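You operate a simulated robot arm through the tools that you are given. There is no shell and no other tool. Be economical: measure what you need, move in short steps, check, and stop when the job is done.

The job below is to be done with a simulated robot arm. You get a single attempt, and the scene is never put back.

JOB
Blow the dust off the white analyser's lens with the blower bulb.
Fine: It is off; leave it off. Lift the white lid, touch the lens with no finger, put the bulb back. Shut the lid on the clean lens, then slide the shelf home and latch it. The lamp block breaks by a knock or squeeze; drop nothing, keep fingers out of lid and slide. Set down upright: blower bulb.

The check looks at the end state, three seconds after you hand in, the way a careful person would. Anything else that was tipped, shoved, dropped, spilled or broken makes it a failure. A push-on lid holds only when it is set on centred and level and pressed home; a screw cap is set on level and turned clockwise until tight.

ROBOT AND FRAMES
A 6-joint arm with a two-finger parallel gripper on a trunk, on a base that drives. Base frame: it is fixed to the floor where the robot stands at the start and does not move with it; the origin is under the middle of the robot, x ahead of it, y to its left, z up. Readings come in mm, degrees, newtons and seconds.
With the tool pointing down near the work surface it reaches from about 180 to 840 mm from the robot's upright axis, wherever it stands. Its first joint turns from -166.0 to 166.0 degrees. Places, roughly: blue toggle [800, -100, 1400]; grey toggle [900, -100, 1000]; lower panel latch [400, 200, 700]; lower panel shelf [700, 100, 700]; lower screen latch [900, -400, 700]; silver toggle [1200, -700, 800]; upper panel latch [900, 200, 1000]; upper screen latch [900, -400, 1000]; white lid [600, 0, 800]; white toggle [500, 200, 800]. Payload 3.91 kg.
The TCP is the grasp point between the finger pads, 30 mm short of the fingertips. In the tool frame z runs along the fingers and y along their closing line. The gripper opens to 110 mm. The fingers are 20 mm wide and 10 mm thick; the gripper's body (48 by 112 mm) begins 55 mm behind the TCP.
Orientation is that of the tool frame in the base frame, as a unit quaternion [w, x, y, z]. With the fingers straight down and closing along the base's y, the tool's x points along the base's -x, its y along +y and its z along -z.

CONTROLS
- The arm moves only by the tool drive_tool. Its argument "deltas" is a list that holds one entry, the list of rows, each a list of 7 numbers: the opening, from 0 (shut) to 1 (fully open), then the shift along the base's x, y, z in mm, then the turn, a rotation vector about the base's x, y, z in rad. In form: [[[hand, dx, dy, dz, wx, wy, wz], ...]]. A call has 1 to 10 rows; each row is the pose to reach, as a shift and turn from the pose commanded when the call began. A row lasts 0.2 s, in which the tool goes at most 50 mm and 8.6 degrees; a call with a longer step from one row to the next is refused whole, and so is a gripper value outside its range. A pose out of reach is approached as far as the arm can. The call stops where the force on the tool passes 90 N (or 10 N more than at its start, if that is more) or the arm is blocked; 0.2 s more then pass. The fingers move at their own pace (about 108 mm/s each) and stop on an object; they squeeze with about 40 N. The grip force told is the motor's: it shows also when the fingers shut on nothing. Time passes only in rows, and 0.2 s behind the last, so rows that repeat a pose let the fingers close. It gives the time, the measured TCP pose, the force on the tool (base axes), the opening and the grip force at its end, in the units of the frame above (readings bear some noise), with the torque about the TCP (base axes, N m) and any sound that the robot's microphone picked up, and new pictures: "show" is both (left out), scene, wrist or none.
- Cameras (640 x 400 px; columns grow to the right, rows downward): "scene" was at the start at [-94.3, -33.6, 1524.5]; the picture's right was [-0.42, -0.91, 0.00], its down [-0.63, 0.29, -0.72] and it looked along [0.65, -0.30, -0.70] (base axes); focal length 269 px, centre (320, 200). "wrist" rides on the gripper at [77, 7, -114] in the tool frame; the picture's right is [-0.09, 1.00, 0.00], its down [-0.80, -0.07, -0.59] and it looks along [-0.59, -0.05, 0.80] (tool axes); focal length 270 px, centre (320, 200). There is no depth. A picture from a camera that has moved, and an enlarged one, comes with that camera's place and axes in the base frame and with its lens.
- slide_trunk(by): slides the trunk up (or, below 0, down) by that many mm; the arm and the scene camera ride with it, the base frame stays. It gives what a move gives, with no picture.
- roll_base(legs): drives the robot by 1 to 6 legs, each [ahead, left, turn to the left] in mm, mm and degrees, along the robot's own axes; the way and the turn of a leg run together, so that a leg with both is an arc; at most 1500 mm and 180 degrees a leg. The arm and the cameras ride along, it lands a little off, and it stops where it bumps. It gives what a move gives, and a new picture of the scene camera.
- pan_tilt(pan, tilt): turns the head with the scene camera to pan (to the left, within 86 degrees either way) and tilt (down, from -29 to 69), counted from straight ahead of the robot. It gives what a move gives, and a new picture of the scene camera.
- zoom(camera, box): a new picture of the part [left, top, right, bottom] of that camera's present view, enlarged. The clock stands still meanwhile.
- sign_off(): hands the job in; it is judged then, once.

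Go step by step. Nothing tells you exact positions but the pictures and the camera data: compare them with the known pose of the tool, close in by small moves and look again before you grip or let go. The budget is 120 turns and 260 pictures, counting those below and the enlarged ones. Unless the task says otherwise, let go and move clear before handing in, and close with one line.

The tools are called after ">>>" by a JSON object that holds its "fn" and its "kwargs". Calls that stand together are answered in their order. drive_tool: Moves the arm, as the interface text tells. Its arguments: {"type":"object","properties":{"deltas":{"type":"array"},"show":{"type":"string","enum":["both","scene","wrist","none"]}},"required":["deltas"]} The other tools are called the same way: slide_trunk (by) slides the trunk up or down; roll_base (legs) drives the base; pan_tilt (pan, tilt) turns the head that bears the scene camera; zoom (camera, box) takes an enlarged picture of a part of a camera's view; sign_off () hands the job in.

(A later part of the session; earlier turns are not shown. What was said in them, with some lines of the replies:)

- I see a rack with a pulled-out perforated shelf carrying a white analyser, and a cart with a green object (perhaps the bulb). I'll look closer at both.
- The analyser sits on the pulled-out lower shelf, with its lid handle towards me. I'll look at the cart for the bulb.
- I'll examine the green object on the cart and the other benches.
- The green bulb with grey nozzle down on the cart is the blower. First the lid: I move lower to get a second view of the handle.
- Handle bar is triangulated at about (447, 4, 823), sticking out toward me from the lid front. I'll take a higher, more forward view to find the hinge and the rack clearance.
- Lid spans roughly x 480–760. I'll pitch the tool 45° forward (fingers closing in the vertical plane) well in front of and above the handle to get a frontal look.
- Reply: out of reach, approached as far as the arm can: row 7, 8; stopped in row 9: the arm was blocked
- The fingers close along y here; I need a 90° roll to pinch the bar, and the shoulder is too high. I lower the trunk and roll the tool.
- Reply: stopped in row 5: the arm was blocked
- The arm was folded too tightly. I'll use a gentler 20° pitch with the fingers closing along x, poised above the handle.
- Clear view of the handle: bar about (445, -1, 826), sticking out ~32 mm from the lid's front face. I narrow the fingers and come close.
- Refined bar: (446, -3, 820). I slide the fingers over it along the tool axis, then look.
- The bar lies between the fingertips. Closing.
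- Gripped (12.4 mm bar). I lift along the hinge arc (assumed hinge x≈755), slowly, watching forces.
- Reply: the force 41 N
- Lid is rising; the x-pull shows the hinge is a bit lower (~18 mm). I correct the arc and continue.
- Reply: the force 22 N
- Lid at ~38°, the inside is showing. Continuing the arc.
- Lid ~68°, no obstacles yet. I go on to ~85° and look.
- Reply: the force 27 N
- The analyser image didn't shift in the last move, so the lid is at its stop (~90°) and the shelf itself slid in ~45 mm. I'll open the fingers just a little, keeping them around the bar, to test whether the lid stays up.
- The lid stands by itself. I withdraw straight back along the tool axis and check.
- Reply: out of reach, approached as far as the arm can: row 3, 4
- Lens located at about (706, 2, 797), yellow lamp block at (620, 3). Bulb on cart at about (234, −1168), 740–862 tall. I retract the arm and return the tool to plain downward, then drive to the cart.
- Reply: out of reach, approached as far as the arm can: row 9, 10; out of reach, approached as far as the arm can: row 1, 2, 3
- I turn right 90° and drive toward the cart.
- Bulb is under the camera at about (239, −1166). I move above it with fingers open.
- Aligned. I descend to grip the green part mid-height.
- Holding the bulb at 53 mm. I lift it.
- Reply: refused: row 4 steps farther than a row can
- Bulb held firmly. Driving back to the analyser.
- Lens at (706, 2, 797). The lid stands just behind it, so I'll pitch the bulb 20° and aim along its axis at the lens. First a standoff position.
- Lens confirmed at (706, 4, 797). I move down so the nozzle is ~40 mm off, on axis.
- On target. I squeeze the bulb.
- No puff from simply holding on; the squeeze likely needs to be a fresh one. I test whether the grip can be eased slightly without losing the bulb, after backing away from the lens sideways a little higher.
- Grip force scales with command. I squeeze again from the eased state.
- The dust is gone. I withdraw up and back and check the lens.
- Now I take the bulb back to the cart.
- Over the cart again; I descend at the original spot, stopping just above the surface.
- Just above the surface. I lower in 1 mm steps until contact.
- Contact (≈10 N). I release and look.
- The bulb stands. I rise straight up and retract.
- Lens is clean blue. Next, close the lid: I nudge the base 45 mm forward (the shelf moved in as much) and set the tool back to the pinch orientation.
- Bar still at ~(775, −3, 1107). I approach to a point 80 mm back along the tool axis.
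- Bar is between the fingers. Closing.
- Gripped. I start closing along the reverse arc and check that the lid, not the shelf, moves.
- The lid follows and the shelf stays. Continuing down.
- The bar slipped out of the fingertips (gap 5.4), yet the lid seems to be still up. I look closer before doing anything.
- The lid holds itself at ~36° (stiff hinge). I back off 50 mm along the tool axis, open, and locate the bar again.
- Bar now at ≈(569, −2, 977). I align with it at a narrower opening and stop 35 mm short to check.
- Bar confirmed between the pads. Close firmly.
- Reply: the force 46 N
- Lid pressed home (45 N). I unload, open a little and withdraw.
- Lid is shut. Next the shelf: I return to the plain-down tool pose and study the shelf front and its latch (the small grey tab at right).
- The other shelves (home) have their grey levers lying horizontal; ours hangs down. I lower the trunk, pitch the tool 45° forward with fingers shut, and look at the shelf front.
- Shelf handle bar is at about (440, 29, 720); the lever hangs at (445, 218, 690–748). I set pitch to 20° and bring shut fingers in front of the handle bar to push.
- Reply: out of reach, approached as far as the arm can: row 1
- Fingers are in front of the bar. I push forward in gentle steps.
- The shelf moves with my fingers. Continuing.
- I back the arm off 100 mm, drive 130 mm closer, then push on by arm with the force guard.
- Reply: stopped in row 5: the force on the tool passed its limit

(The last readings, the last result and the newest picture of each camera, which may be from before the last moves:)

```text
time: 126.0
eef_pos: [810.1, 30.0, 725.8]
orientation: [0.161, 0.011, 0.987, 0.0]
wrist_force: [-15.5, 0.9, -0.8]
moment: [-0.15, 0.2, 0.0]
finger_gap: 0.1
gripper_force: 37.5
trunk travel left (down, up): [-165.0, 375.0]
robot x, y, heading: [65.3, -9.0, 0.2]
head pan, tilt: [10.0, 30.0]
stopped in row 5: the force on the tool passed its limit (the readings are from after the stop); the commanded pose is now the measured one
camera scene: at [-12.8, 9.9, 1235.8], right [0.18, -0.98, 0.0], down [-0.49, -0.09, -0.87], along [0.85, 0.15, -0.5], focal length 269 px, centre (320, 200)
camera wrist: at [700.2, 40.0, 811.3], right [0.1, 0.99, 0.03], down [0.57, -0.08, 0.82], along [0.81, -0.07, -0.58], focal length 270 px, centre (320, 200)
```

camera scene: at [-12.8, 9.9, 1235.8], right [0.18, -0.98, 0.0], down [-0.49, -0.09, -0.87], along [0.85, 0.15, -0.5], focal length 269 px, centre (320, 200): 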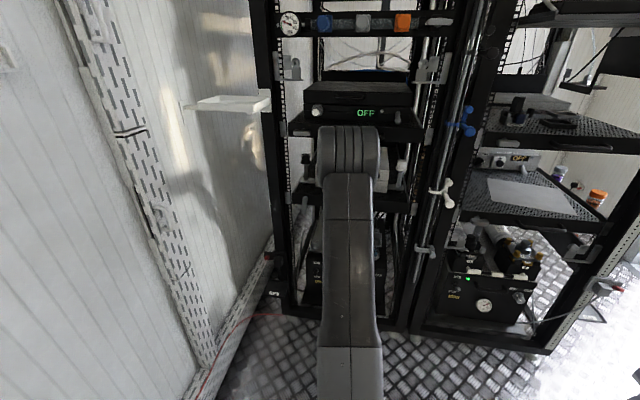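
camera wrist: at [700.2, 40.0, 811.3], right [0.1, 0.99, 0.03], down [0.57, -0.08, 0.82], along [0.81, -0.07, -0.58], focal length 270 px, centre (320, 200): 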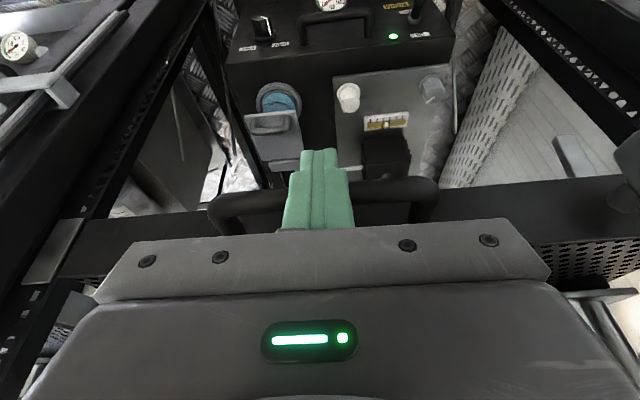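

Force passed 90 N: either home or something caught. I back off and check the alignment of the shelf front with the rack.

>>> {"fn": "drive_tool", "kwargs": {"deltas": [[[0, -40, 0, 0, 0, 0, 0], [0, -80, 0, 0, 0, 0, 0], [0, -120, 0, 0, 0, 0, 0], [0, -160, 0, 10, 0, 0, 0], [0, -200, 0, 30, 0, 0, 0], [0, -240, 0, 50, 0, 0, 0], [0, -280, 0, 70, 0, 0, 0], [0, -280, 0, 70, 0, 0, 0]]]}}

>>> {"fn": "zoom", "kwargs": {"camera": "scene", "box": [250, 60, 470, 240]}}

>>> {"fn": "zoom", "kwargs": {"camera": "wrist", "box": [400, 60, 640, 220]}}

```text
time: 127.8
eef_pos: [531.7, 29.4, 798.1]
orientation: [0.161, 0.01, 0.987, 0.0]
wrist_force: [-0.1, 0.3, -0.2]
moment: [-0.02, 0.01, 0.0]
finger_gap: 0.1
gripper_force: 37.9
trunk travel left (down, up): [-165.0, 375.0]
robot x, y, heading: [67.2, -10.0, 0.3]
head pan, tilt: [10.0, 30.0]
camera scene: at [-11.6, 9.8, 1235.9], right [0.18, -0.98, 0.0], down [-0.49, -0.09, -0.87], along [0.85, 0.15, -0.5], focal length 269 px, centre (320, 200)
camera wrist: at [423.0, 39.9, 882.6], right [0.1, 0.99, 0.03], down [0.57, -0.08, 0.82], along [0.82, -0.07, -0.57], focal length 270 px, centre (320, 200)
```

scene: 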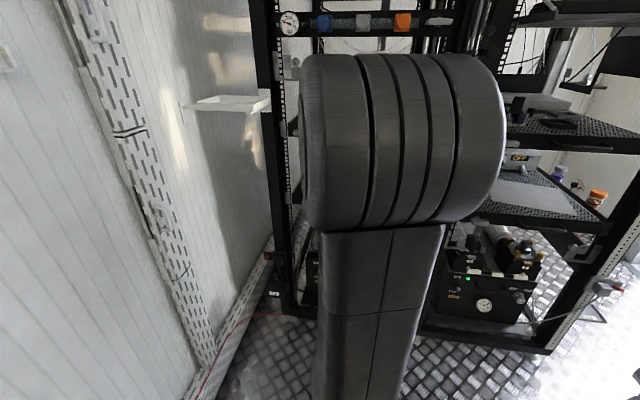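
wrist: 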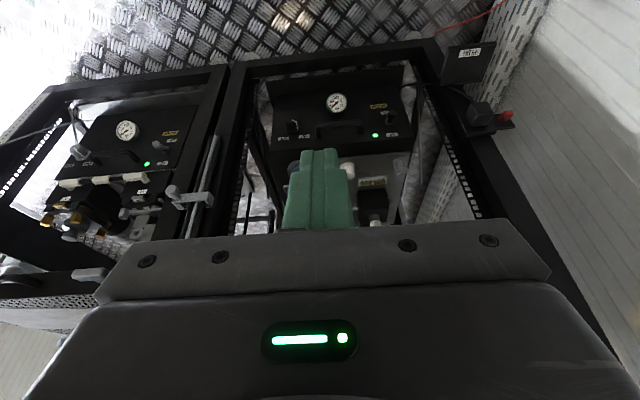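

```text
2.22 times, centred on (360, 150) of scene
camera zoom: at [-11.6, 9.8, 1235.9], right [0.18, -0.98, 0.0], down [-0.49, -0.09, -0.87], along [0.85, 0.15, -0.5], focal length 598 px, centre (231, 311)
```

zoom: 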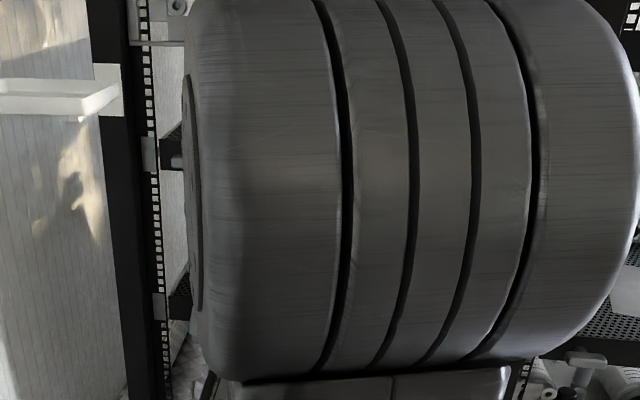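

```text
2.50 times, centred on (520, 140) of wrist
camera zoom: at [423.0, 39.9, 882.6], right [0.1, 0.99, 0.03], down [0.57, -0.08, 0.82], along [0.82, -0.07, -0.57], focal length 676 px, centre (-180, 350)
```

zoom: 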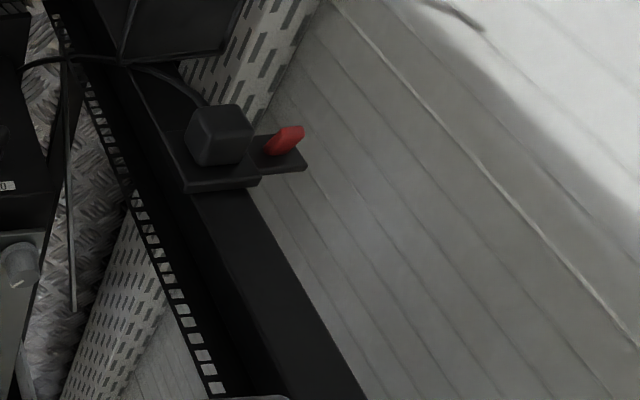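

>>> {"fn": "drive_tool", "kwargs": {"deltas": [[[0, 0, 20, 10, 0, -0.13, 0], [0, 0, 40, 30, 0, -0.26, 0], [0, 0, 60, 50, 0, -0.39, 0], [0, 0, 80, 60, 0, -0.48, 0], [0, 0, 100, 60, 0, -0.48, 0], [0, 0, 110, 60, 0, -0.48, 0]]], "show": "wrist"}}

>>> {"fn": "zoom", "kwargs": {"camera": "wrist", "box": [180, 0, 500, 200]}}

```text
time: 129.2
eef_pos: [531.6, 140.7, 855.8]
orientation: [0.392, 0.01, 0.92, 0.002]
wrist_force: [-0.2, 0.3, 0.0]
moment: [0.0, 0.0, -0.03]
finger_gap: 0.0
gripper_force: 38.0
trunk travel left (down, up): [-165.0, 375.0]
robot x, y, heading: [69.8, -3.3, 0.5]
head pan, tilt: [10.0, 30.0]
camera wrist: at [395.1, 149.2, 880.9], right [0.08, 0.99, 0.08], down [0.13, -0.09, 0.99], along [0.99, -0.07, -0.13], focal length 270 px, centre (320, 200)
```

wrist: 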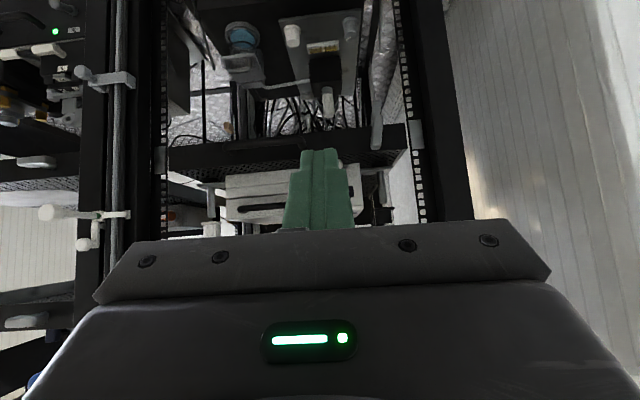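

```text
2.00 times, centred on (340, 100) of wrist
camera zoom: at [395.1, 149.2, 880.9], right [0.08, 0.99, 0.08], down [0.13, -0.09, 0.99], along [0.99, -0.07, -0.13], focal length 541 px, centre (280, 400)
```

zoom: 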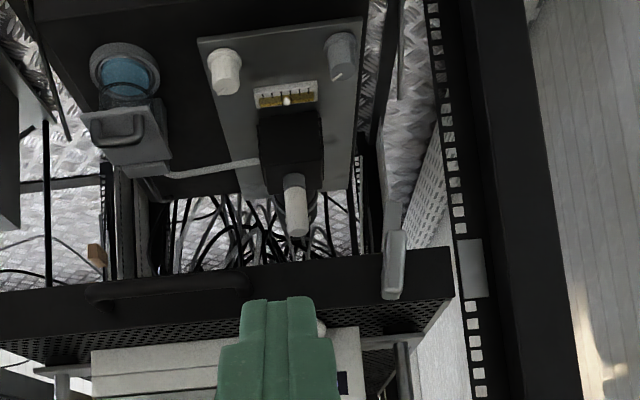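

There's a strike plate on the post beside our lever. I look at the latched upper-panel lever from the front to learn the locked direction and the home depth.

>>> {"fn": "drive_tool", "kwargs": {"deltas": [[[0, 0, 10, 40, 0, 0, 0], [0, 0, 20, 80, 0, 0, 0], [0, 0, 30, 120, 0, 0, 0], [0, 0, 30, 160, 0, 0, 0], [0, 0, 30, 160, 0, 0, 0]]], "show": "wrist"}}

>>> {"fn": "zoom", "kwargs": {"camera": "wrist", "box": [260, 0, 420, 200]}}

```text
time: 130.4
eef_pos: [532.2, 172.7, 1017.1]
orientation: [0.392, 0.01, 0.92, 0.002]
wrist_force: [-0.1, -0.4, 0.3]
moment: [-0.02, 0.04, -0.01]
finger_gap: 0.0
gripper_force: 37.9
trunk travel left (down, up): [-165.0, 375.0]
robot x, y, heading: [67.9, -5.9, 0.3]
head pan, tilt: [10.0, 30.0]
camera wrist: at [395.8, 181.2, 1042.0], right [0.08, 0.99, 0.08], down [0.13, -0.08, 0.99], along [0.99, -0.07, -0.13], focal length 270 px, centre (320, 200)
```

wrist: 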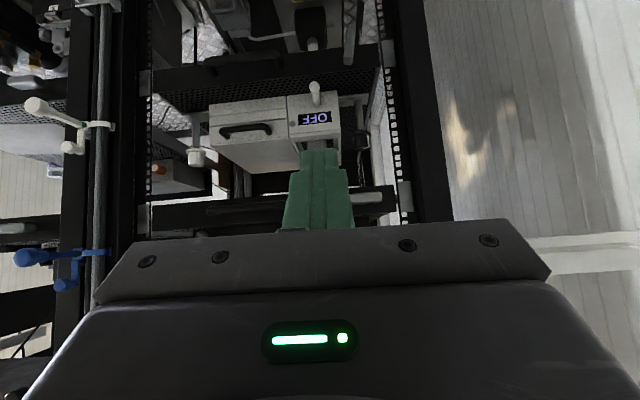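

```text
2.00 times, centred on (340, 100) of wrist
camera zoom: at [395.8, 181.2, 1042.0], right [0.08, 0.99, 0.08], down [0.13, -0.08, 0.99], along [0.99, -0.07, -0.13], focal length 541 px, centre (280, 400)
```

zoom: 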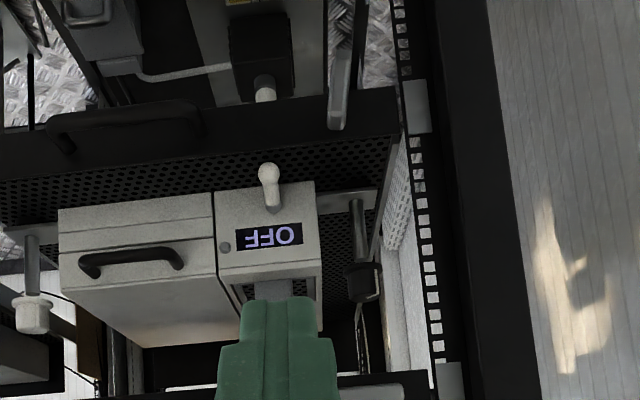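

>>> {"fn": "zoom", "kwargs": {"camera": "wrist", "box": [330, 160, 430, 225]}}

>>> {"fn": "zoom", "kwargs": {"camera": "wrist", "box": [320, 0, 420, 65]}}

```text
6.15 times, centred on (380, 192) of wrist
camera zoom: at [395.8, 181.2, 1042.0], right [0.08, 0.99, 0.08], down [0.13, -0.08, 0.99], along [0.99, -0.07, -0.13], focal length 1663 px, centre (-49, 246)
```

zoom: 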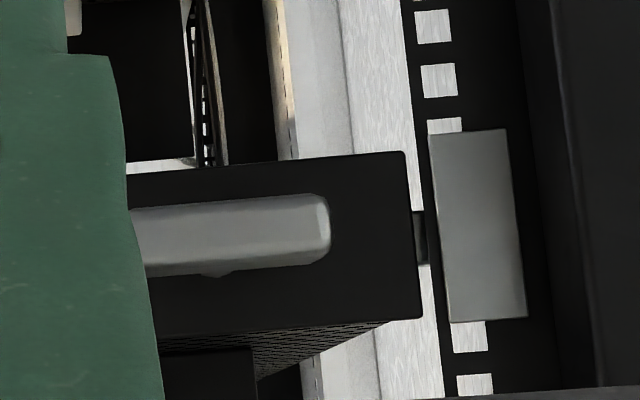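

```text
6.15 times, centred on (370, 32) of wrist
camera zoom: at [395.8, 181.2, 1042.0], right [0.08, 0.99, 0.08], down [0.13, -0.08, 0.99], along [0.99, -0.07, -0.13], focal length 1663 px, centre (12, 1231)
```

zoom: 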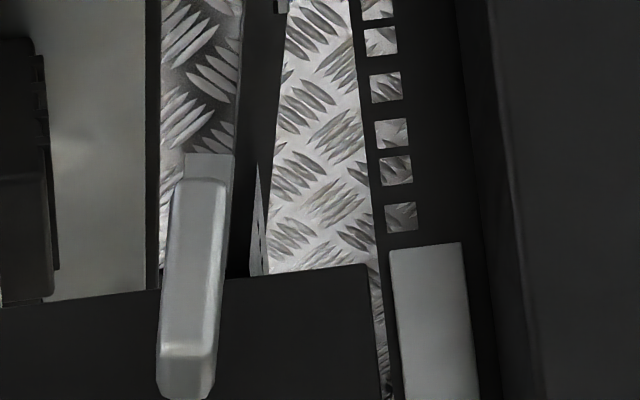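

>>> {"fn": "drive_tool", "kwargs": {"deltas": [[[0, 0, -40, 0, 0, 0, 0], [0, 0, -80, 0, 0, 0, 0], [0, 0, -80, 0, 0, 0, 0]]], "show": "none"}}

>>> {"fn": "zoom", "kwargs": {"camera": "wrist", "box": [350, 150, 470, 228]}}

>>> {"fn": "zoom", "kwargs": {"camera": "wrist", "box": [330, 0, 470, 90]}}

```text
time: 131.2
eef_pos: [531.8, 90.9, 1015.5]
orientation: [0.392, 0.01, 0.92, 0.002]
wrist_force: [0.3, -1.3, -0.2]
moment: [-0.02, 0.0, -0.01]
finger_gap: 0.2
gripper_force: 37.4
trunk travel left (down, up): [-165.0, 375.0]
robot x, y, heading: [73.9, -6.8, 0.3]
head pan, tilt: [10.0, 30.0]
```

```text
5.13 times, centred on (410, 189) of wrist
camera zoom: at [395.9, 99.0, 1041.2], right [0.08, 0.99, 0.08], down [0.13, -0.09, 0.99], along [0.99, -0.07, -0.13], focal length 1386 px, centre (-142, 256)
```

zoom: 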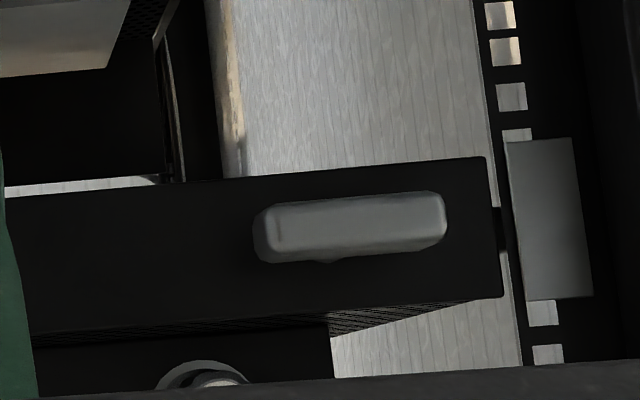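

```text
4.44 times, centred on (400, 45) of wrist
camera zoom: at [395.9, 99.0, 1041.2], right [0.08, 0.99, 0.08], down [0.13, -0.09, 0.99], along [0.99, -0.07, -0.13], focal length 1201 px, centre (-36, 889)
```

zoom: 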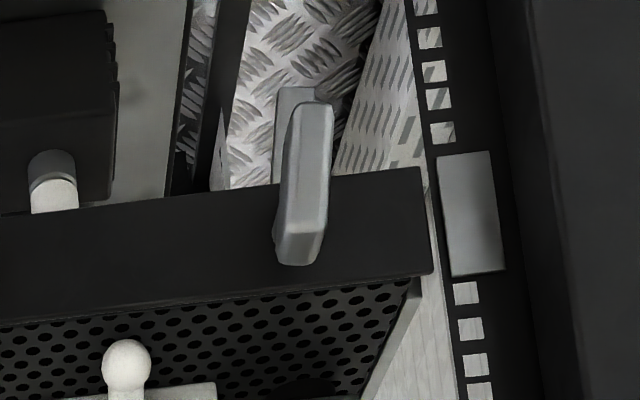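

The locked upper lever is horizontal with its tongue toward the post; ours hangs down with the tongue down, so its lower end must swing toward +y (the post). Lever centre ≈ (836, 222, 718), and the shelf front lines up with the upper one. I move the shut fingertips near its lower end on the −y side.

>>> {"fn": "drive_tool", "kwargs": {"deltas": [[[0, 30, 20, -35, 0, 0, 0], [0, 60, 40, -70, 0, 0, 0], [0, 90, 60, -105, 0, 0, 0], [0, 115, 75, -145, 0, 0, 0], [0, 140, 80, -185, 0, 0, 0], [0, 170, 80, -220, 0, 0, 0], [0, 205, 80, -250, 0, 0, 0], [0, 240, 82, -280, 0, 0, 0], [0, 240, 82, -280, 0, 0, 0]]], "show": "wrist"}}

>>> {"fn": "zoom", "kwargs": {"camera": "wrist", "box": [240, 60, 480, 210]}}

```text
refused: row 1 steps farther than a row can; nothing moved
```

```text
2.67 times, centred on (360, 135) of wrist
camera zoom: at [395.9, 99.0, 1041.2], right [0.08, 0.99, 0.08], down [0.13, -0.09, 0.99], along [0.99, -0.07, -0.13], focal length 721 px, centre (213, 373)
```

zoom: 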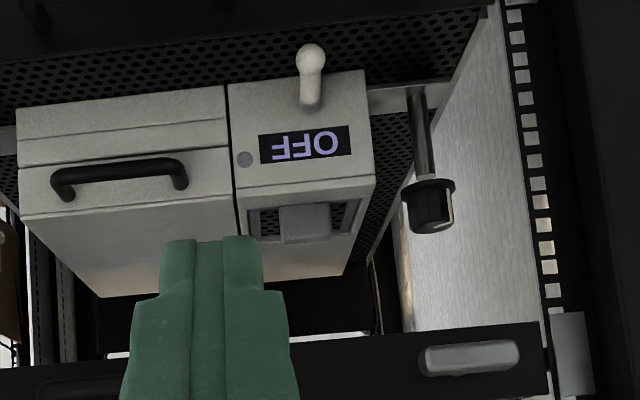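

>>> {"fn": "drive_tool", "kwargs": {"deltas": [[[0, 20, 15, -30, 0, 0, 0], [0, 40, 30, -60, 0, 0, 0], [0, 60, 45, -92, 0, 0, 0], [0, 80, 60, -124, 0, 0, 0], [0, 105, 75, -158, 0, 0, 0], [0, 130, 80, -195, 0, 0, 0], [0, 160, 80, -225, 0, 0, 0], [0, 195, 81, -250, 0, 0, 0], [0, 230, 82, -277, 0, 0, 0], [0, 230, 82, -277, 0, 0, 0]]], "show": "wrist"}}

>>> {"fn": "zoom", "kwargs": {"camera": "wrist", "box": [240, 60, 480, 210]}}

```text
time: 133.4
eef_pos: [761.6, 174.9, 739.1]
orientation: [0.392, 0.01, 0.92, 0.002]
wrist_force: [-0.6, 0.6, -0.8]
moment: [0.01, 0.0, 0.01]
finger_gap: 0.0
gripper_force: 37.6
trunk travel left (down, up): [-165.0, 375.0]
robot x, y, heading: [68.3, -7.2, 0.3]
head pan, tilt: [10.0, 30.0]
camera wrist: at [626.1, 183.8, 764.3], right [0.08, 0.99, 0.08], down [0.13, -0.09, 0.99], along [0.99, -0.07, -0.13], focal length 270 px, centre (320, 200)
```

wrist: 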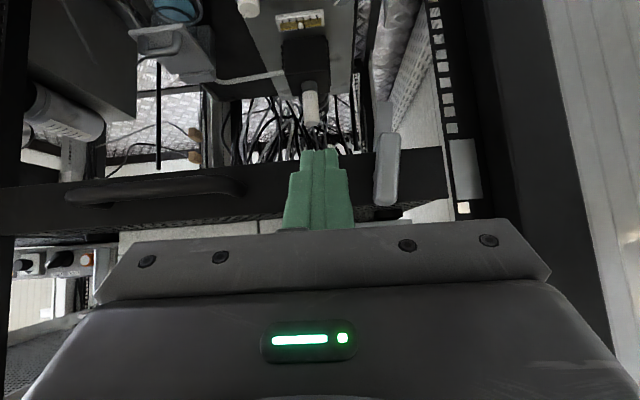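

```text
2.67 times, centred on (360, 135) of wrist
camera zoom: at [626.1, 183.8, 764.3], right [0.08, 0.99, 0.08], down [0.13, -0.09, 0.99], along [0.99, -0.07, -0.13], focal length 721 px, centre (213, 373)
```

zoom: 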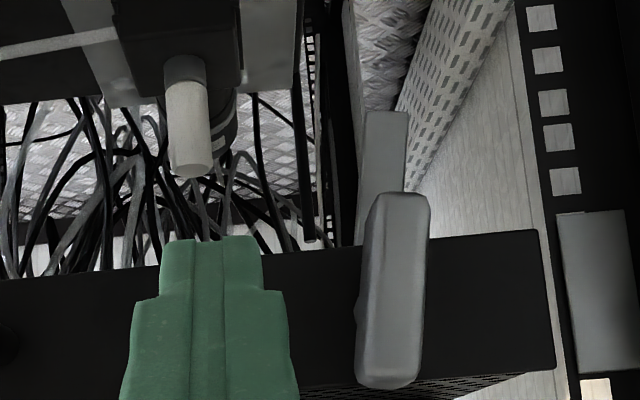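

Lever confirmed at (836, 223, 717). I bring the tip beside its lower end.

>>> {"fn": "drive_tool", "kwargs": {"deltas": [[[0, 15, 5, -12, 0, 0, 0], [0, 30, 10, -25, 0, 0, 0], [0, 45, 13, -25, 0, 0, 0], [0, 57, 13, -25, 0, 0, 0], [0, 57, 13, -25, 0, 0, 0]]], "show": "wrist"}}

>>> {"fn": "zoom", "kwargs": {"camera": "wrist", "box": [240, 60, 480, 210]}}

```text
time: 134.6
eef_pos: [819.0, 187.1, 716.3]
orientation: [0.392, 0.01, 0.92, 0.002]
wrist_force: [-0.2, 0.6, -0.8]
moment: [-0.02, 0.0, -0.02]
finger_gap: 0.0
gripper_force: 38.0
trunk travel left (down, up): [-165.0, 375.0]
robot x, y, heading: [70.1, -7.8, 0.3]
head pan, tilt: [10.0, 30.0]
camera wrist: at [682.9, 196.0, 740.7], right [0.08, 0.99, 0.08], down [0.13, -0.08, 0.99], along [0.99, -0.07, -0.13], focal length 270 px, centre (320, 200)
```

wrist: 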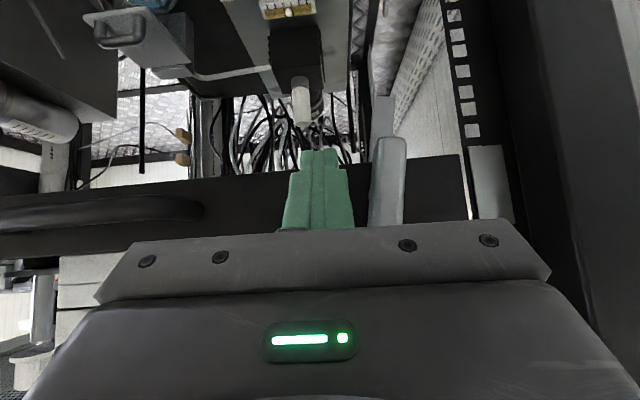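

```text
2.67 times, centred on (360, 135) of wrist
camera zoom: at [682.9, 196.0, 740.7], right [0.08, 0.99, 0.08], down [0.13, -0.08, 0.99], along [0.99, -0.07, -0.13], focal length 721 px, centre (213, 373)
```

zoom: 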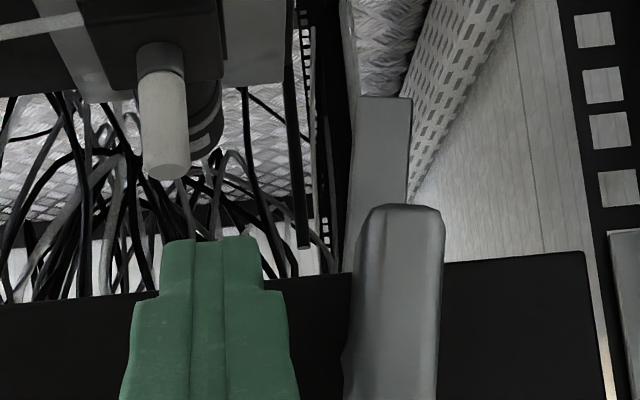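

Tip is beside the lever. I push its lower end toward +y along the arc.

>>> {"fn": "drive_tool", "kwargs": {"deltas": [[[0, 0, 10, -1, 0, 0, 0], [0, 0, 18, -1.5, 0, 0, 0], [0, 0, 24.6, -5.4, 0, 0, 0], [0, 0, 31.9, -7.4, 0, 0, 0], [0, 0, 39.5, -7.5, 0, 0, 0], [0, 0, 39.5, -7.5, 0, 0, 0]]], "show": "wrist"}}

>>> {"fn": "zoom", "kwargs": {"camera": "wrist", "box": [240, 60, 480, 210]}}

```text
time: 135.8
eef_pos: [821.4, 201.1, 706.7]
orientation: [0.39, 0.026, 0.921, -0.008]
wrist_force: [-1.9, -12.4, 0.8]
moment: [0.15, -0.01, -0.05]
finger_gap: 0.0
gripper_force: 37.4
trunk travel left (down, up): [-165.0, 375.0]
robot x, y, heading: [69.6, -8.2, -0.4]
head pan, tilt: [10.0, 30.0]
stopped in row 6: the force on the tool passed its limit (the readings are from after the stop); the commanded pose is now the measured one
camera wrist: at [685.5, 215.3, 732.5], right [0.11, 0.99, 0.07], down [0.13, -0.08, 0.99], along [0.99, -0.1, -0.14], focal length 270 px, centre (320, 200)
```

wrist: 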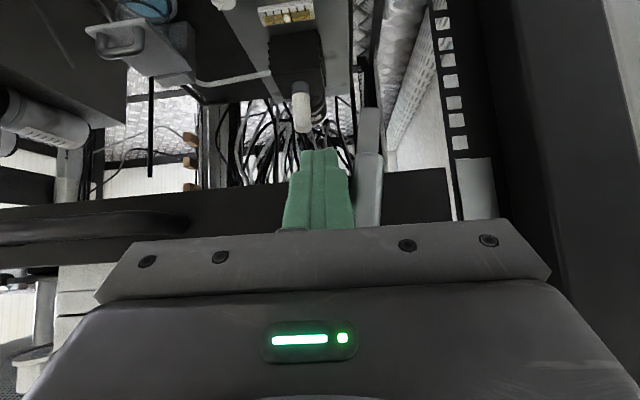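

```text
2.67 times, centred on (360, 135) of wrist
camera zoom: at [685.5, 215.3, 732.5], right [0.11, 0.99, 0.07], down [0.13, -0.08, 0.99], along [0.99, -0.1, -0.14], focal length 721 px, centre (213, 373)
```

zoom: 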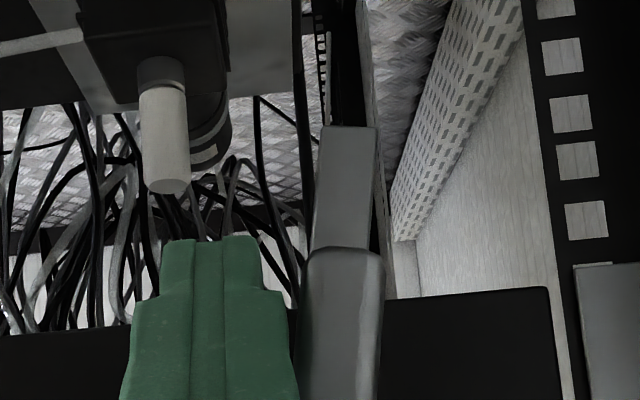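

The lever didn't turn; the moment reading says contact was at shaft height, on the wider part of the fingers (no leverage). I back off, lower 24 mm so the contact is at the lever's lower end, and push again.

>>> {"fn": "drive_tool", "kwargs": {"deltas": [[[0, 0, -10, 0, -0.03, 0, 0], [0, 0, -16, -10, -0.03, 0, 0], [0, 0, -16, -22, -0.03, 0, 0], [0, 0, -16, -22, -0.03, 0, 0]]], "show": "none"}}

>>> {"fn": "zoom", "kwargs": {"camera": "wrist", "box": [240, 60, 480, 230]}}

```text
time: 136.8
eef_pos: [819.8, 190.4, 685.2]
orientation: [0.391, 0.017, 0.92, -0.021]
wrist_force: [-0.4, 0.4, 0.3]
moment: [0.0, -0.03, -0.03]
finger_gap: 0.2
gripper_force: 37.8
trunk travel left (down, up): [-165.0, 375.0]
robot x, y, heading: [70.0, -8.1, -0.2]
head pan, tilt: [10.0, 30.0]
```

```text
2.35 times, centred on (360, 145) of wrist
camera zoom: at [685.0, 205.0, 710.0], right [0.11, 0.99, 0.04], down [0.13, -0.05, 0.99], along [0.99, -0.1, -0.13], focal length 636 px, centre (226, 329)
```

zoom: 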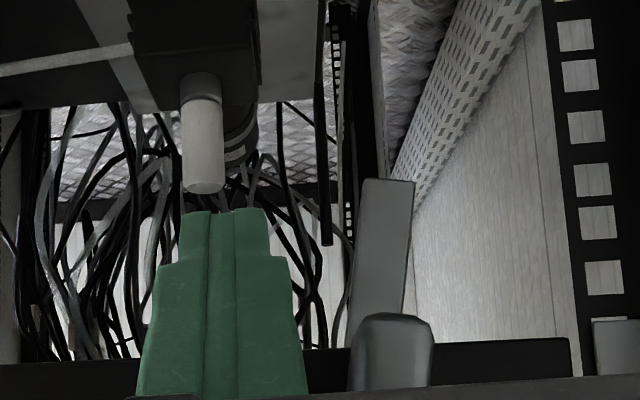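

>>> {"fn": "drive_tool", "kwargs": {"deltas": [[[0, 0, 7, 0, 0, 0, 0], [0, 0, 13, 0, 0, 0, 0], [0, 0, 19.9, -4.4, 0, 0, 0], [0, 0, 27.7, -6.8, 0, 0, 0], [0, 0, 35.8, -7.1, 0, 0, 0], [0, 0, 35.8, -7.1, 0, 0, 0]]], "show": "wrist"}}

>>> {"fn": "zoom", "kwargs": {"camera": "wrist", "box": [240, 60, 480, 230]}}

```text
time: 138.2
eef_pos: [820.5, 225.4, 678.6]
orientation: [0.391, 0.018, 0.92, -0.022]
wrist_force: [0.4, -0.6, 0.0]
moment: [-0.02, 0.01, 0.0]
finger_gap: 0.2
gripper_force: 37.8
trunk travel left (down, up): [-165.0, 375.0]
robot x, y, heading: [67.6, -8.2, -0.2]
head pan, tilt: [10.0, 30.0]
camera wrist: at [684.9, 239.7, 702.8], right [0.11, 0.99, 0.04], down [0.13, -0.05, 0.99], along [0.99, -0.1, -0.13], focal length 270 px, centre (320, 200)
```

wrist: 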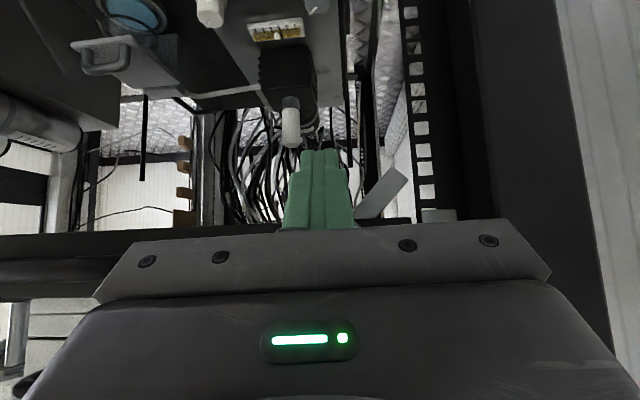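

```text
2.35 times, centred on (360, 145) of wrist
camera zoom: at [684.9, 239.7, 702.8], right [0.11, 0.99, 0.04], down [0.13, -0.05, 0.99], along [0.99, -0.1, -0.13], focal length 636 px, centre (226, 329)
```

zoom: 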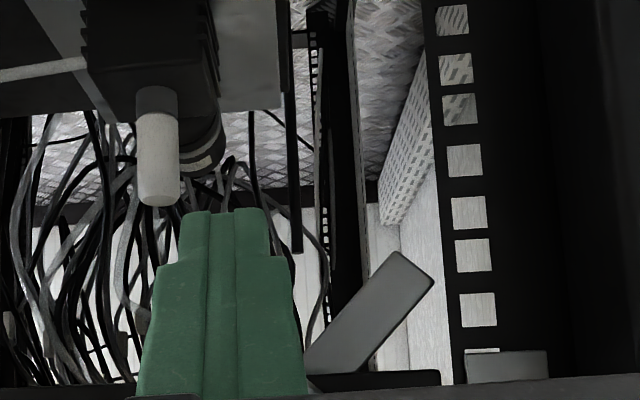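

The lever turns now (~45°). I continue the arc to horizontal.

>>> {"fn": "drive_tool", "kwargs": {"deltas": [[[0, 0, 4, 0.8, 0, 0, 0], [0, 0, 8, 1.8, 0, 0, 0], [0, 0, 12, 3.5, 0, 0, 0], [0, 0, 15.2, 5.6, 0, 0, 0], [0, 0, 18.5, 8.2, 0, 0, 0], [0, 0, 21.2, 11.1, 0, 0, 0], [0, 0, 21.2, 11.1, 0, 0, 0]]], "show": "wrist"}}

>>> {"fn": "zoom", "kwargs": {"camera": "wrist", "box": [240, 60, 480, 230]}}

```text
time: 139.8
eef_pos: [819.0, 246.2, 689.8]
orientation: [0.39, 0.017, 0.92, -0.021]
wrist_force: [-5.5, 0.4, -4.4]
moment: [0.03, -0.02, 0.05]
finger_gap: 0.3
gripper_force: 37.6
trunk travel left (down, up): [-165.0, 375.0]
robot x, y, heading: [66.7, -8.8, -0.3]
head pan, tilt: [10.0, 30.0]
camera wrist: at [684.6, 260.7, 714.4], right [0.11, 0.99, 0.04], down [0.13, -0.05, 0.99], along [0.99, -0.1, -0.13], focal length 270 px, centre (320, 200)
```

wrist: 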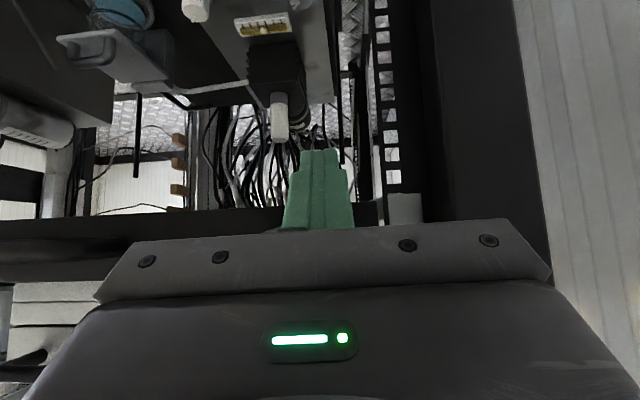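

```text
2.35 times, centred on (360, 145) of wrist
camera zoom: at [684.6, 260.7, 714.4], right [0.11, 0.99, 0.04], down [0.13, -0.05, 0.99], along [0.99, -0.1, -0.13], focal length 636 px, centre (226, 329)
```

zoom: 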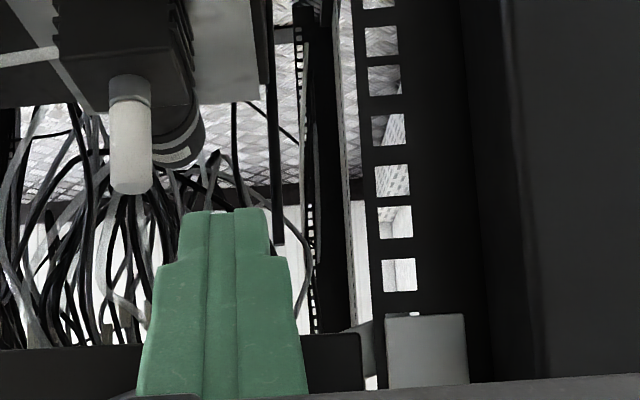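

Tongue is at the strike plate. A little more upward push to the end stop.

>>> {"fn": "drive_tool", "kwargs": {"deltas": [[[0, 0, 0.5, 3, 0, 0, 0], [0, 0, 0.5, 6, 0, 0, 0], [0, 0, 0.5, 9, 0, 0, 0], [0, 0, 0.5, 9, 0, 0, 0]]], "show": "none"}}

>>> {"fn": "drive_tool", "kwargs": {"deltas": [[[0, 0, -4, -12, 0, 0, 0], [0, -20, -10, -20, 0, 0, 0], [0, -60, -30, -20, 0, 0, 0], [0, -100, -55, -10, 0, 0, 0], [0, -130, -85, 10, 0, 0, 0], [0, -150, -110, 40, 0, 0, 0], [0, -170, -130, 75, 0, 0, 0], [0, -200, -130, 105, 0, 0, 0], [0, -235, -130, 135, 0, 0, 0], [0, -235, -130, 135, 0, 0, 0]]], "show": "wrist"}}

>>> {"fn": "zoom", "kwargs": {"camera": "wrist", "box": [320, 60, 480, 180]}}

```text
time: 140.8
eef_pos: [820.9, 248.8, 696.6]
orientation: [0.389, 0.016, 0.921, -0.021]
wrist_force: [-5.2, 12.4, -17.1]
moment: [-0.11, 0.02, 0.03]
finger_gap: 0.0
gripper_force: 37.4
trunk travel left (down, up): [-165.0, 375.0]
robot x, y, heading: [67.9, -7.5, -0.1]
head pan, tilt: [10.0, 30.0]
```

```text
time: 143.1
eef_pos: [584.6, 116.9, 836.5]
orientation: [0.39, 0.016, 0.92, -0.02]
wrist_force: [-0.3, 0.4, 0.2]
moment: [0.02, 0.0, 0.01]
finger_gap: 0.1
gripper_force: 38.0
trunk travel left (down, up): [-165.0, 375.0]
robot x, y, heading: [70.7, -5.2, -0.4]
head pan, tilt: [10.0, 30.0]
camera wrist: at [448.3, 131.3, 860.8], right [0.11, 0.99, 0.04], down [0.13, -0.05, 0.99], along [0.99, -0.1, -0.13], focal length 270 px, centre (320, 200)
```

wrist: 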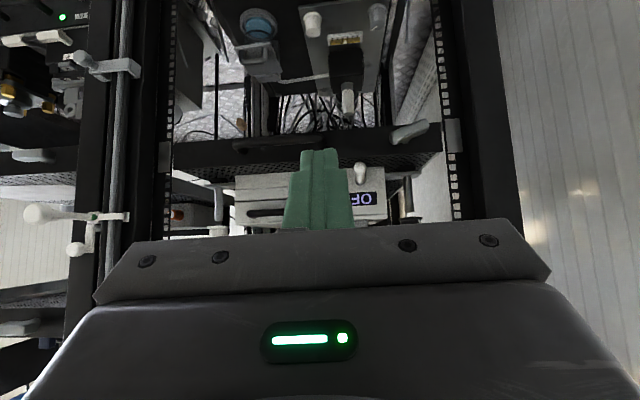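

```text
3.33 times, centred on (400, 120) of wrist
camera zoom: at [448.3, 131.3, 860.8], right [0.11, 0.99, 0.04], down [0.13, -0.05, 0.99], along [0.99, -0.1, -0.13], focal length 901 px, centre (53, 467)
```

zoom: 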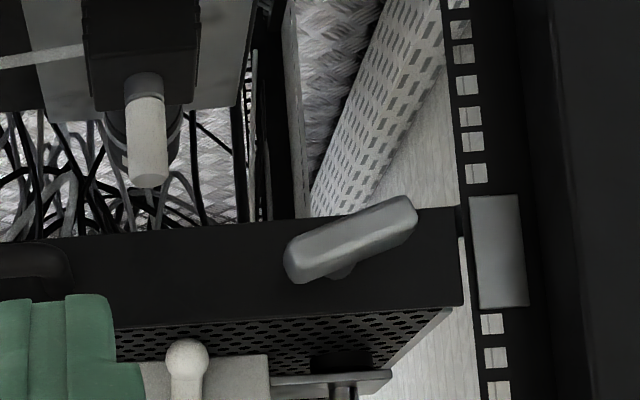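

Lever is about 20° short of horizontal. I go back under its +y end and push up further.

>>> {"fn": "drive_tool", "kwargs": {"deltas": [[[0, 35, 0, -30, 0, 0, 0], [0, 65, 0, -60, 0, 0, 0], [0, 85, 20, -95, 0, 0, 0], [0, 105, 45, -125, 0, 0, 0], [0, 135, 75, -145, 0, 0, 0], [0, 170, 100, -157, 0, 0, 0], [0, 205, 120, -160, 0, 0, 0], [0, 235, 127, -160, 0, 0, 0], [0, 235, 127, -160, 0, 0, 0]]], "show": "none"}}

>>> {"fn": "drive_tool", "kwargs": {"deltas": [[[0, 0, 0, 7, 0, 0, 0], [0, 0, 0, 14, 0, 0, 0], [0, 0, 0, 19, 0, 0, 0], [0, 0, 0, 24, 0, 0, 0], [0, 0, 0, 29, 0, 0, 0], [0, 0, 0, 33, 0, 0, 0], [0, 0, 0, 33, 0, 0, 0]]], "show": "wrist"}}

```text
time: 145.1
eef_pos: [820.1, 243.6, 674.9]
orientation: [0.391, 0.017, 0.92, -0.021]
wrist_force: [-0.1, 0.3, 0.4]
moment: [-0.01, -0.04, 0.03]
finger_gap: 0.2
gripper_force: 37.9
trunk travel left (down, up): [-165.0, 375.0]
robot x, y, heading: [70.3, -10.1, -0.2]
head pan, tilt: [10.0, 30.0]
```

```text
time: 146.7
eef_pos: [818.9, 243.2, 699.6]
orientation: [0.385, 0.017, 0.922, -0.024]
wrist_force: [-16.5, 3.1, -44.8]
moment: [-0.14, 0.07, 0.12]
finger_gap: 0.0
gripper_force: 37.4
trunk travel left (down, up): [-165.0, 375.0]
robot x, y, heading: [67.2, -5.3, -0.1]
head pan, tilt: [10.0, 30.0]
camera wrist: at [684.0, 258.4, 724.5], right [0.11, 0.99, 0.03], down [0.14, -0.05, 0.99], along [0.98, -0.1, -0.14], focal length 270 px, centre (320, 200)
```

wrist: 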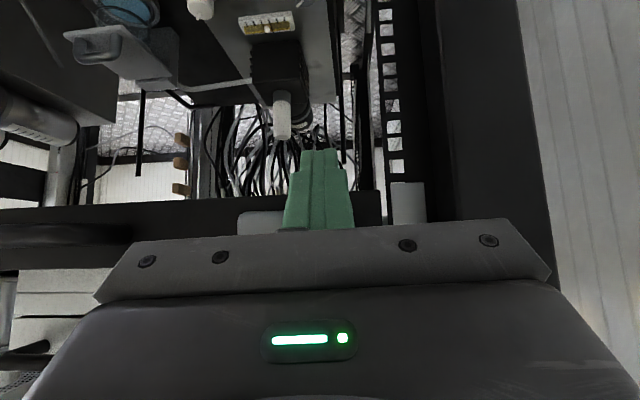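

>>> {"fn": "drive_tool", "kwargs": {"deltas": [[[0, 0, 0, 4, 0, 0, 0], [0, 0, 0, 7, 0, 0, 0], [0, 0, 0, 7, 0, 0, 0]]], "show": "none"}}

>>> {"fn": "drive_tool", "kwargs": {"deltas": [[[0, 0, 0, -20, 0, 0, 0], [0, 0, 0, -40, 0, 0, 0], [0, -40, -20, -48, 0, 0, 0], [0, -75, -45, -40, 0, 0, 0], [0, -105, -70, -15, 0, 0, 0], [0, -130, -95, 15, 0, 0, 0], [0, -150, -120, 50, 0, 0, 0], [0, -190, -125, 75, 0, 0, 0], [0, -235, -125, 95, 0, 0, 0], [0, -235, -125, 125, 0, 0, 0]]], "show": "wrist"}}

>>> {"fn": "zoom", "kwargs": {"camera": "wrist", "box": [320, 60, 480, 180]}}

```text
time: 147.4
eef_pos: [819.0, 242.9, 698.6]
orientation: [0.38, 0.016, 0.925, -0.026]
wrist_force: [-19.7, 5.1, -64.4]
moment: [0.07, 0.25, 0.02]
finger_gap: 0.0
gripper_force: 37.6
trunk travel left (down, up): [-165.0, 375.0]
robot x, y, heading: [70.1, -5.7, -0.1]
head pan, tilt: [10.0, 30.0]
```

```text
time: 149.7
eef_pos: [584.6, 118.7, 837.5]
orientation: [0.39, 0.017, 0.92, -0.02]
wrist_force: [0.8, 1.5, -0.2]
moment: [-0.02, 0.02, 0.0]
finger_gap: 0.0
gripper_force: 37.7
trunk travel left (down, up): [-165.0, 375.0]
robot x, y, heading: [63.8, -2.8, -0.3]
head pan, tilt: [10.0, 30.0]
camera wrist: at [448.4, 132.6, 863.2], right [0.11, 0.99, 0.04], down [0.13, -0.05, 0.99], along [0.99, -0.1, -0.13], focal length 270 px, centre (320, 200)
```

wrist: 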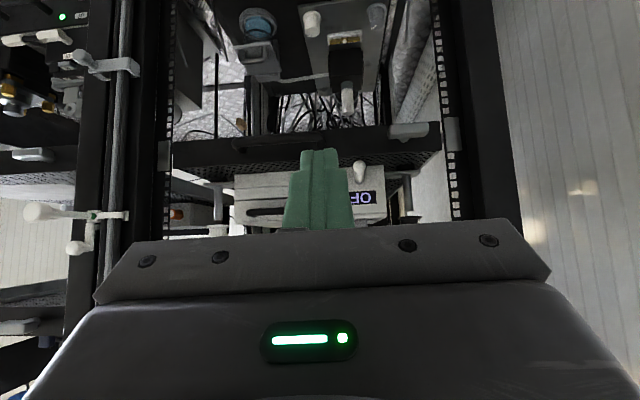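

```text
3.33 times, centred on (400, 120) of wrist
camera zoom: at [448.4, 132.6, 863.2], right [0.11, 0.99, 0.04], down [0.13, -0.05, 0.99], along [0.99, -0.1, -0.13], focal length 901 px, centre (53, 467)
```

zoom: 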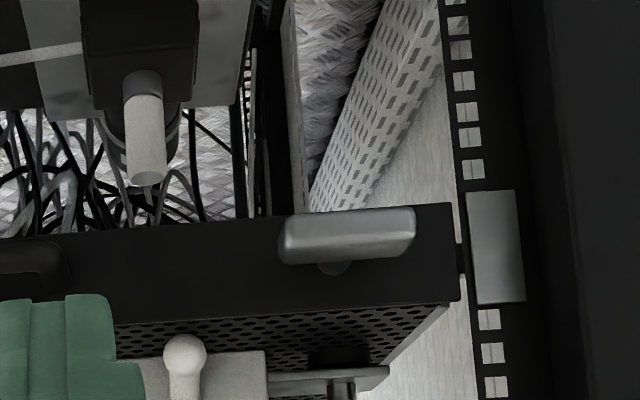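

The lever is horizontal with its tongue behind the strike: latched. I retreat and check the lid, the display and the bulb.

>>> {"fn": "drive_tool", "kwargs": {"deltas": [[[0, -20, -20, 40, 0, 0, 0], [0, -40, -40, 80, 0, 0, 0], [0, -50, -60, 120, 0, 0, 0], [0, -50, -80, 150, 0, 0, 0], [0, -50, -90, 150, 0, 0, 0]]], "show": "none"}}

>>> {"fn": "zoom", "kwargs": {"camera": "wrist", "box": [160, 0, 480, 230]}}

>>> {"fn": "pan_tilt", "kwargs": {"pan": -60, "tilt": 30}}

```text
time: 150.8
eef_pos: [536.6, 28.1, 988.9]
orientation: [0.391, 0.017, 0.92, -0.02]
wrist_force: [-1.1, 0.0, 0.7]
moment: [0.02, 0.0, -0.01]
finger_gap: 0.2
gripper_force: 37.2
trunk travel left (down, up): [-165.0, 375.0]
robot x, y, heading: [65.0, -8.2, -0.1]
head pan, tilt: [10.0, 30.0]
```

```text
1.74 times, centred on (320, 115) of wrist
camera zoom: at [401.1, 41.8, 1014.4], right [0.11, 0.99, 0.04], down [0.13, -0.05, 0.99], along [0.99, -0.1, -0.13], focal length 470 px, centre (320, 348)
```

zoom: 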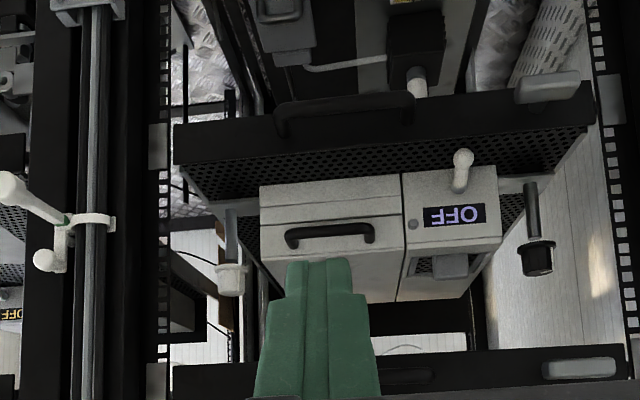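

```text
time: 152.3
eef_pos: [537.1, 26.6, 988.5]
orientation: [0.39, 0.017, 0.92, -0.021]
wrist_force: [-0.2, -0.1, -0.4]
moment: [0.03, 0.05, -0.01]
finger_gap: 0.2
gripper_force: 37.6
trunk travel left (down, up): [-165.0, 375.0]
robot x, y, heading: [67.6, -7.5, -0.3]
head pan, tilt: [-60.0, 30.0]
camera scene: at [-37.7, -71.4, 1236.1], right [-0.72, -0.7, 0.0], down [-0.35, 0.36, -0.87], along [0.6, -0.62, -0.5], focal length 269 px, centre (320, 200)
```

scene: 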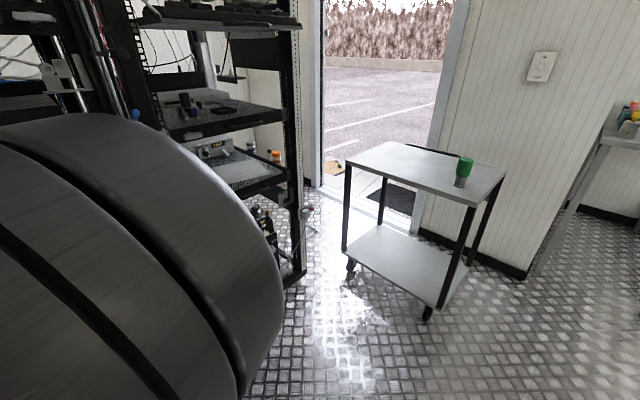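

The lid is shut level, the display still reads OFF, the shelf is home and latched, and the bulb stands upright on the cart. The arm is clear, so I hand in.

>>> {"fn": "sign_off", "kwargs": {}}

```text
The job is handed in.
```

The lens is clean and the lid is shut over it. The shelf is home and latched, the analyser still reads OFF, and the blower bulb stands upright in its old place on the cart.
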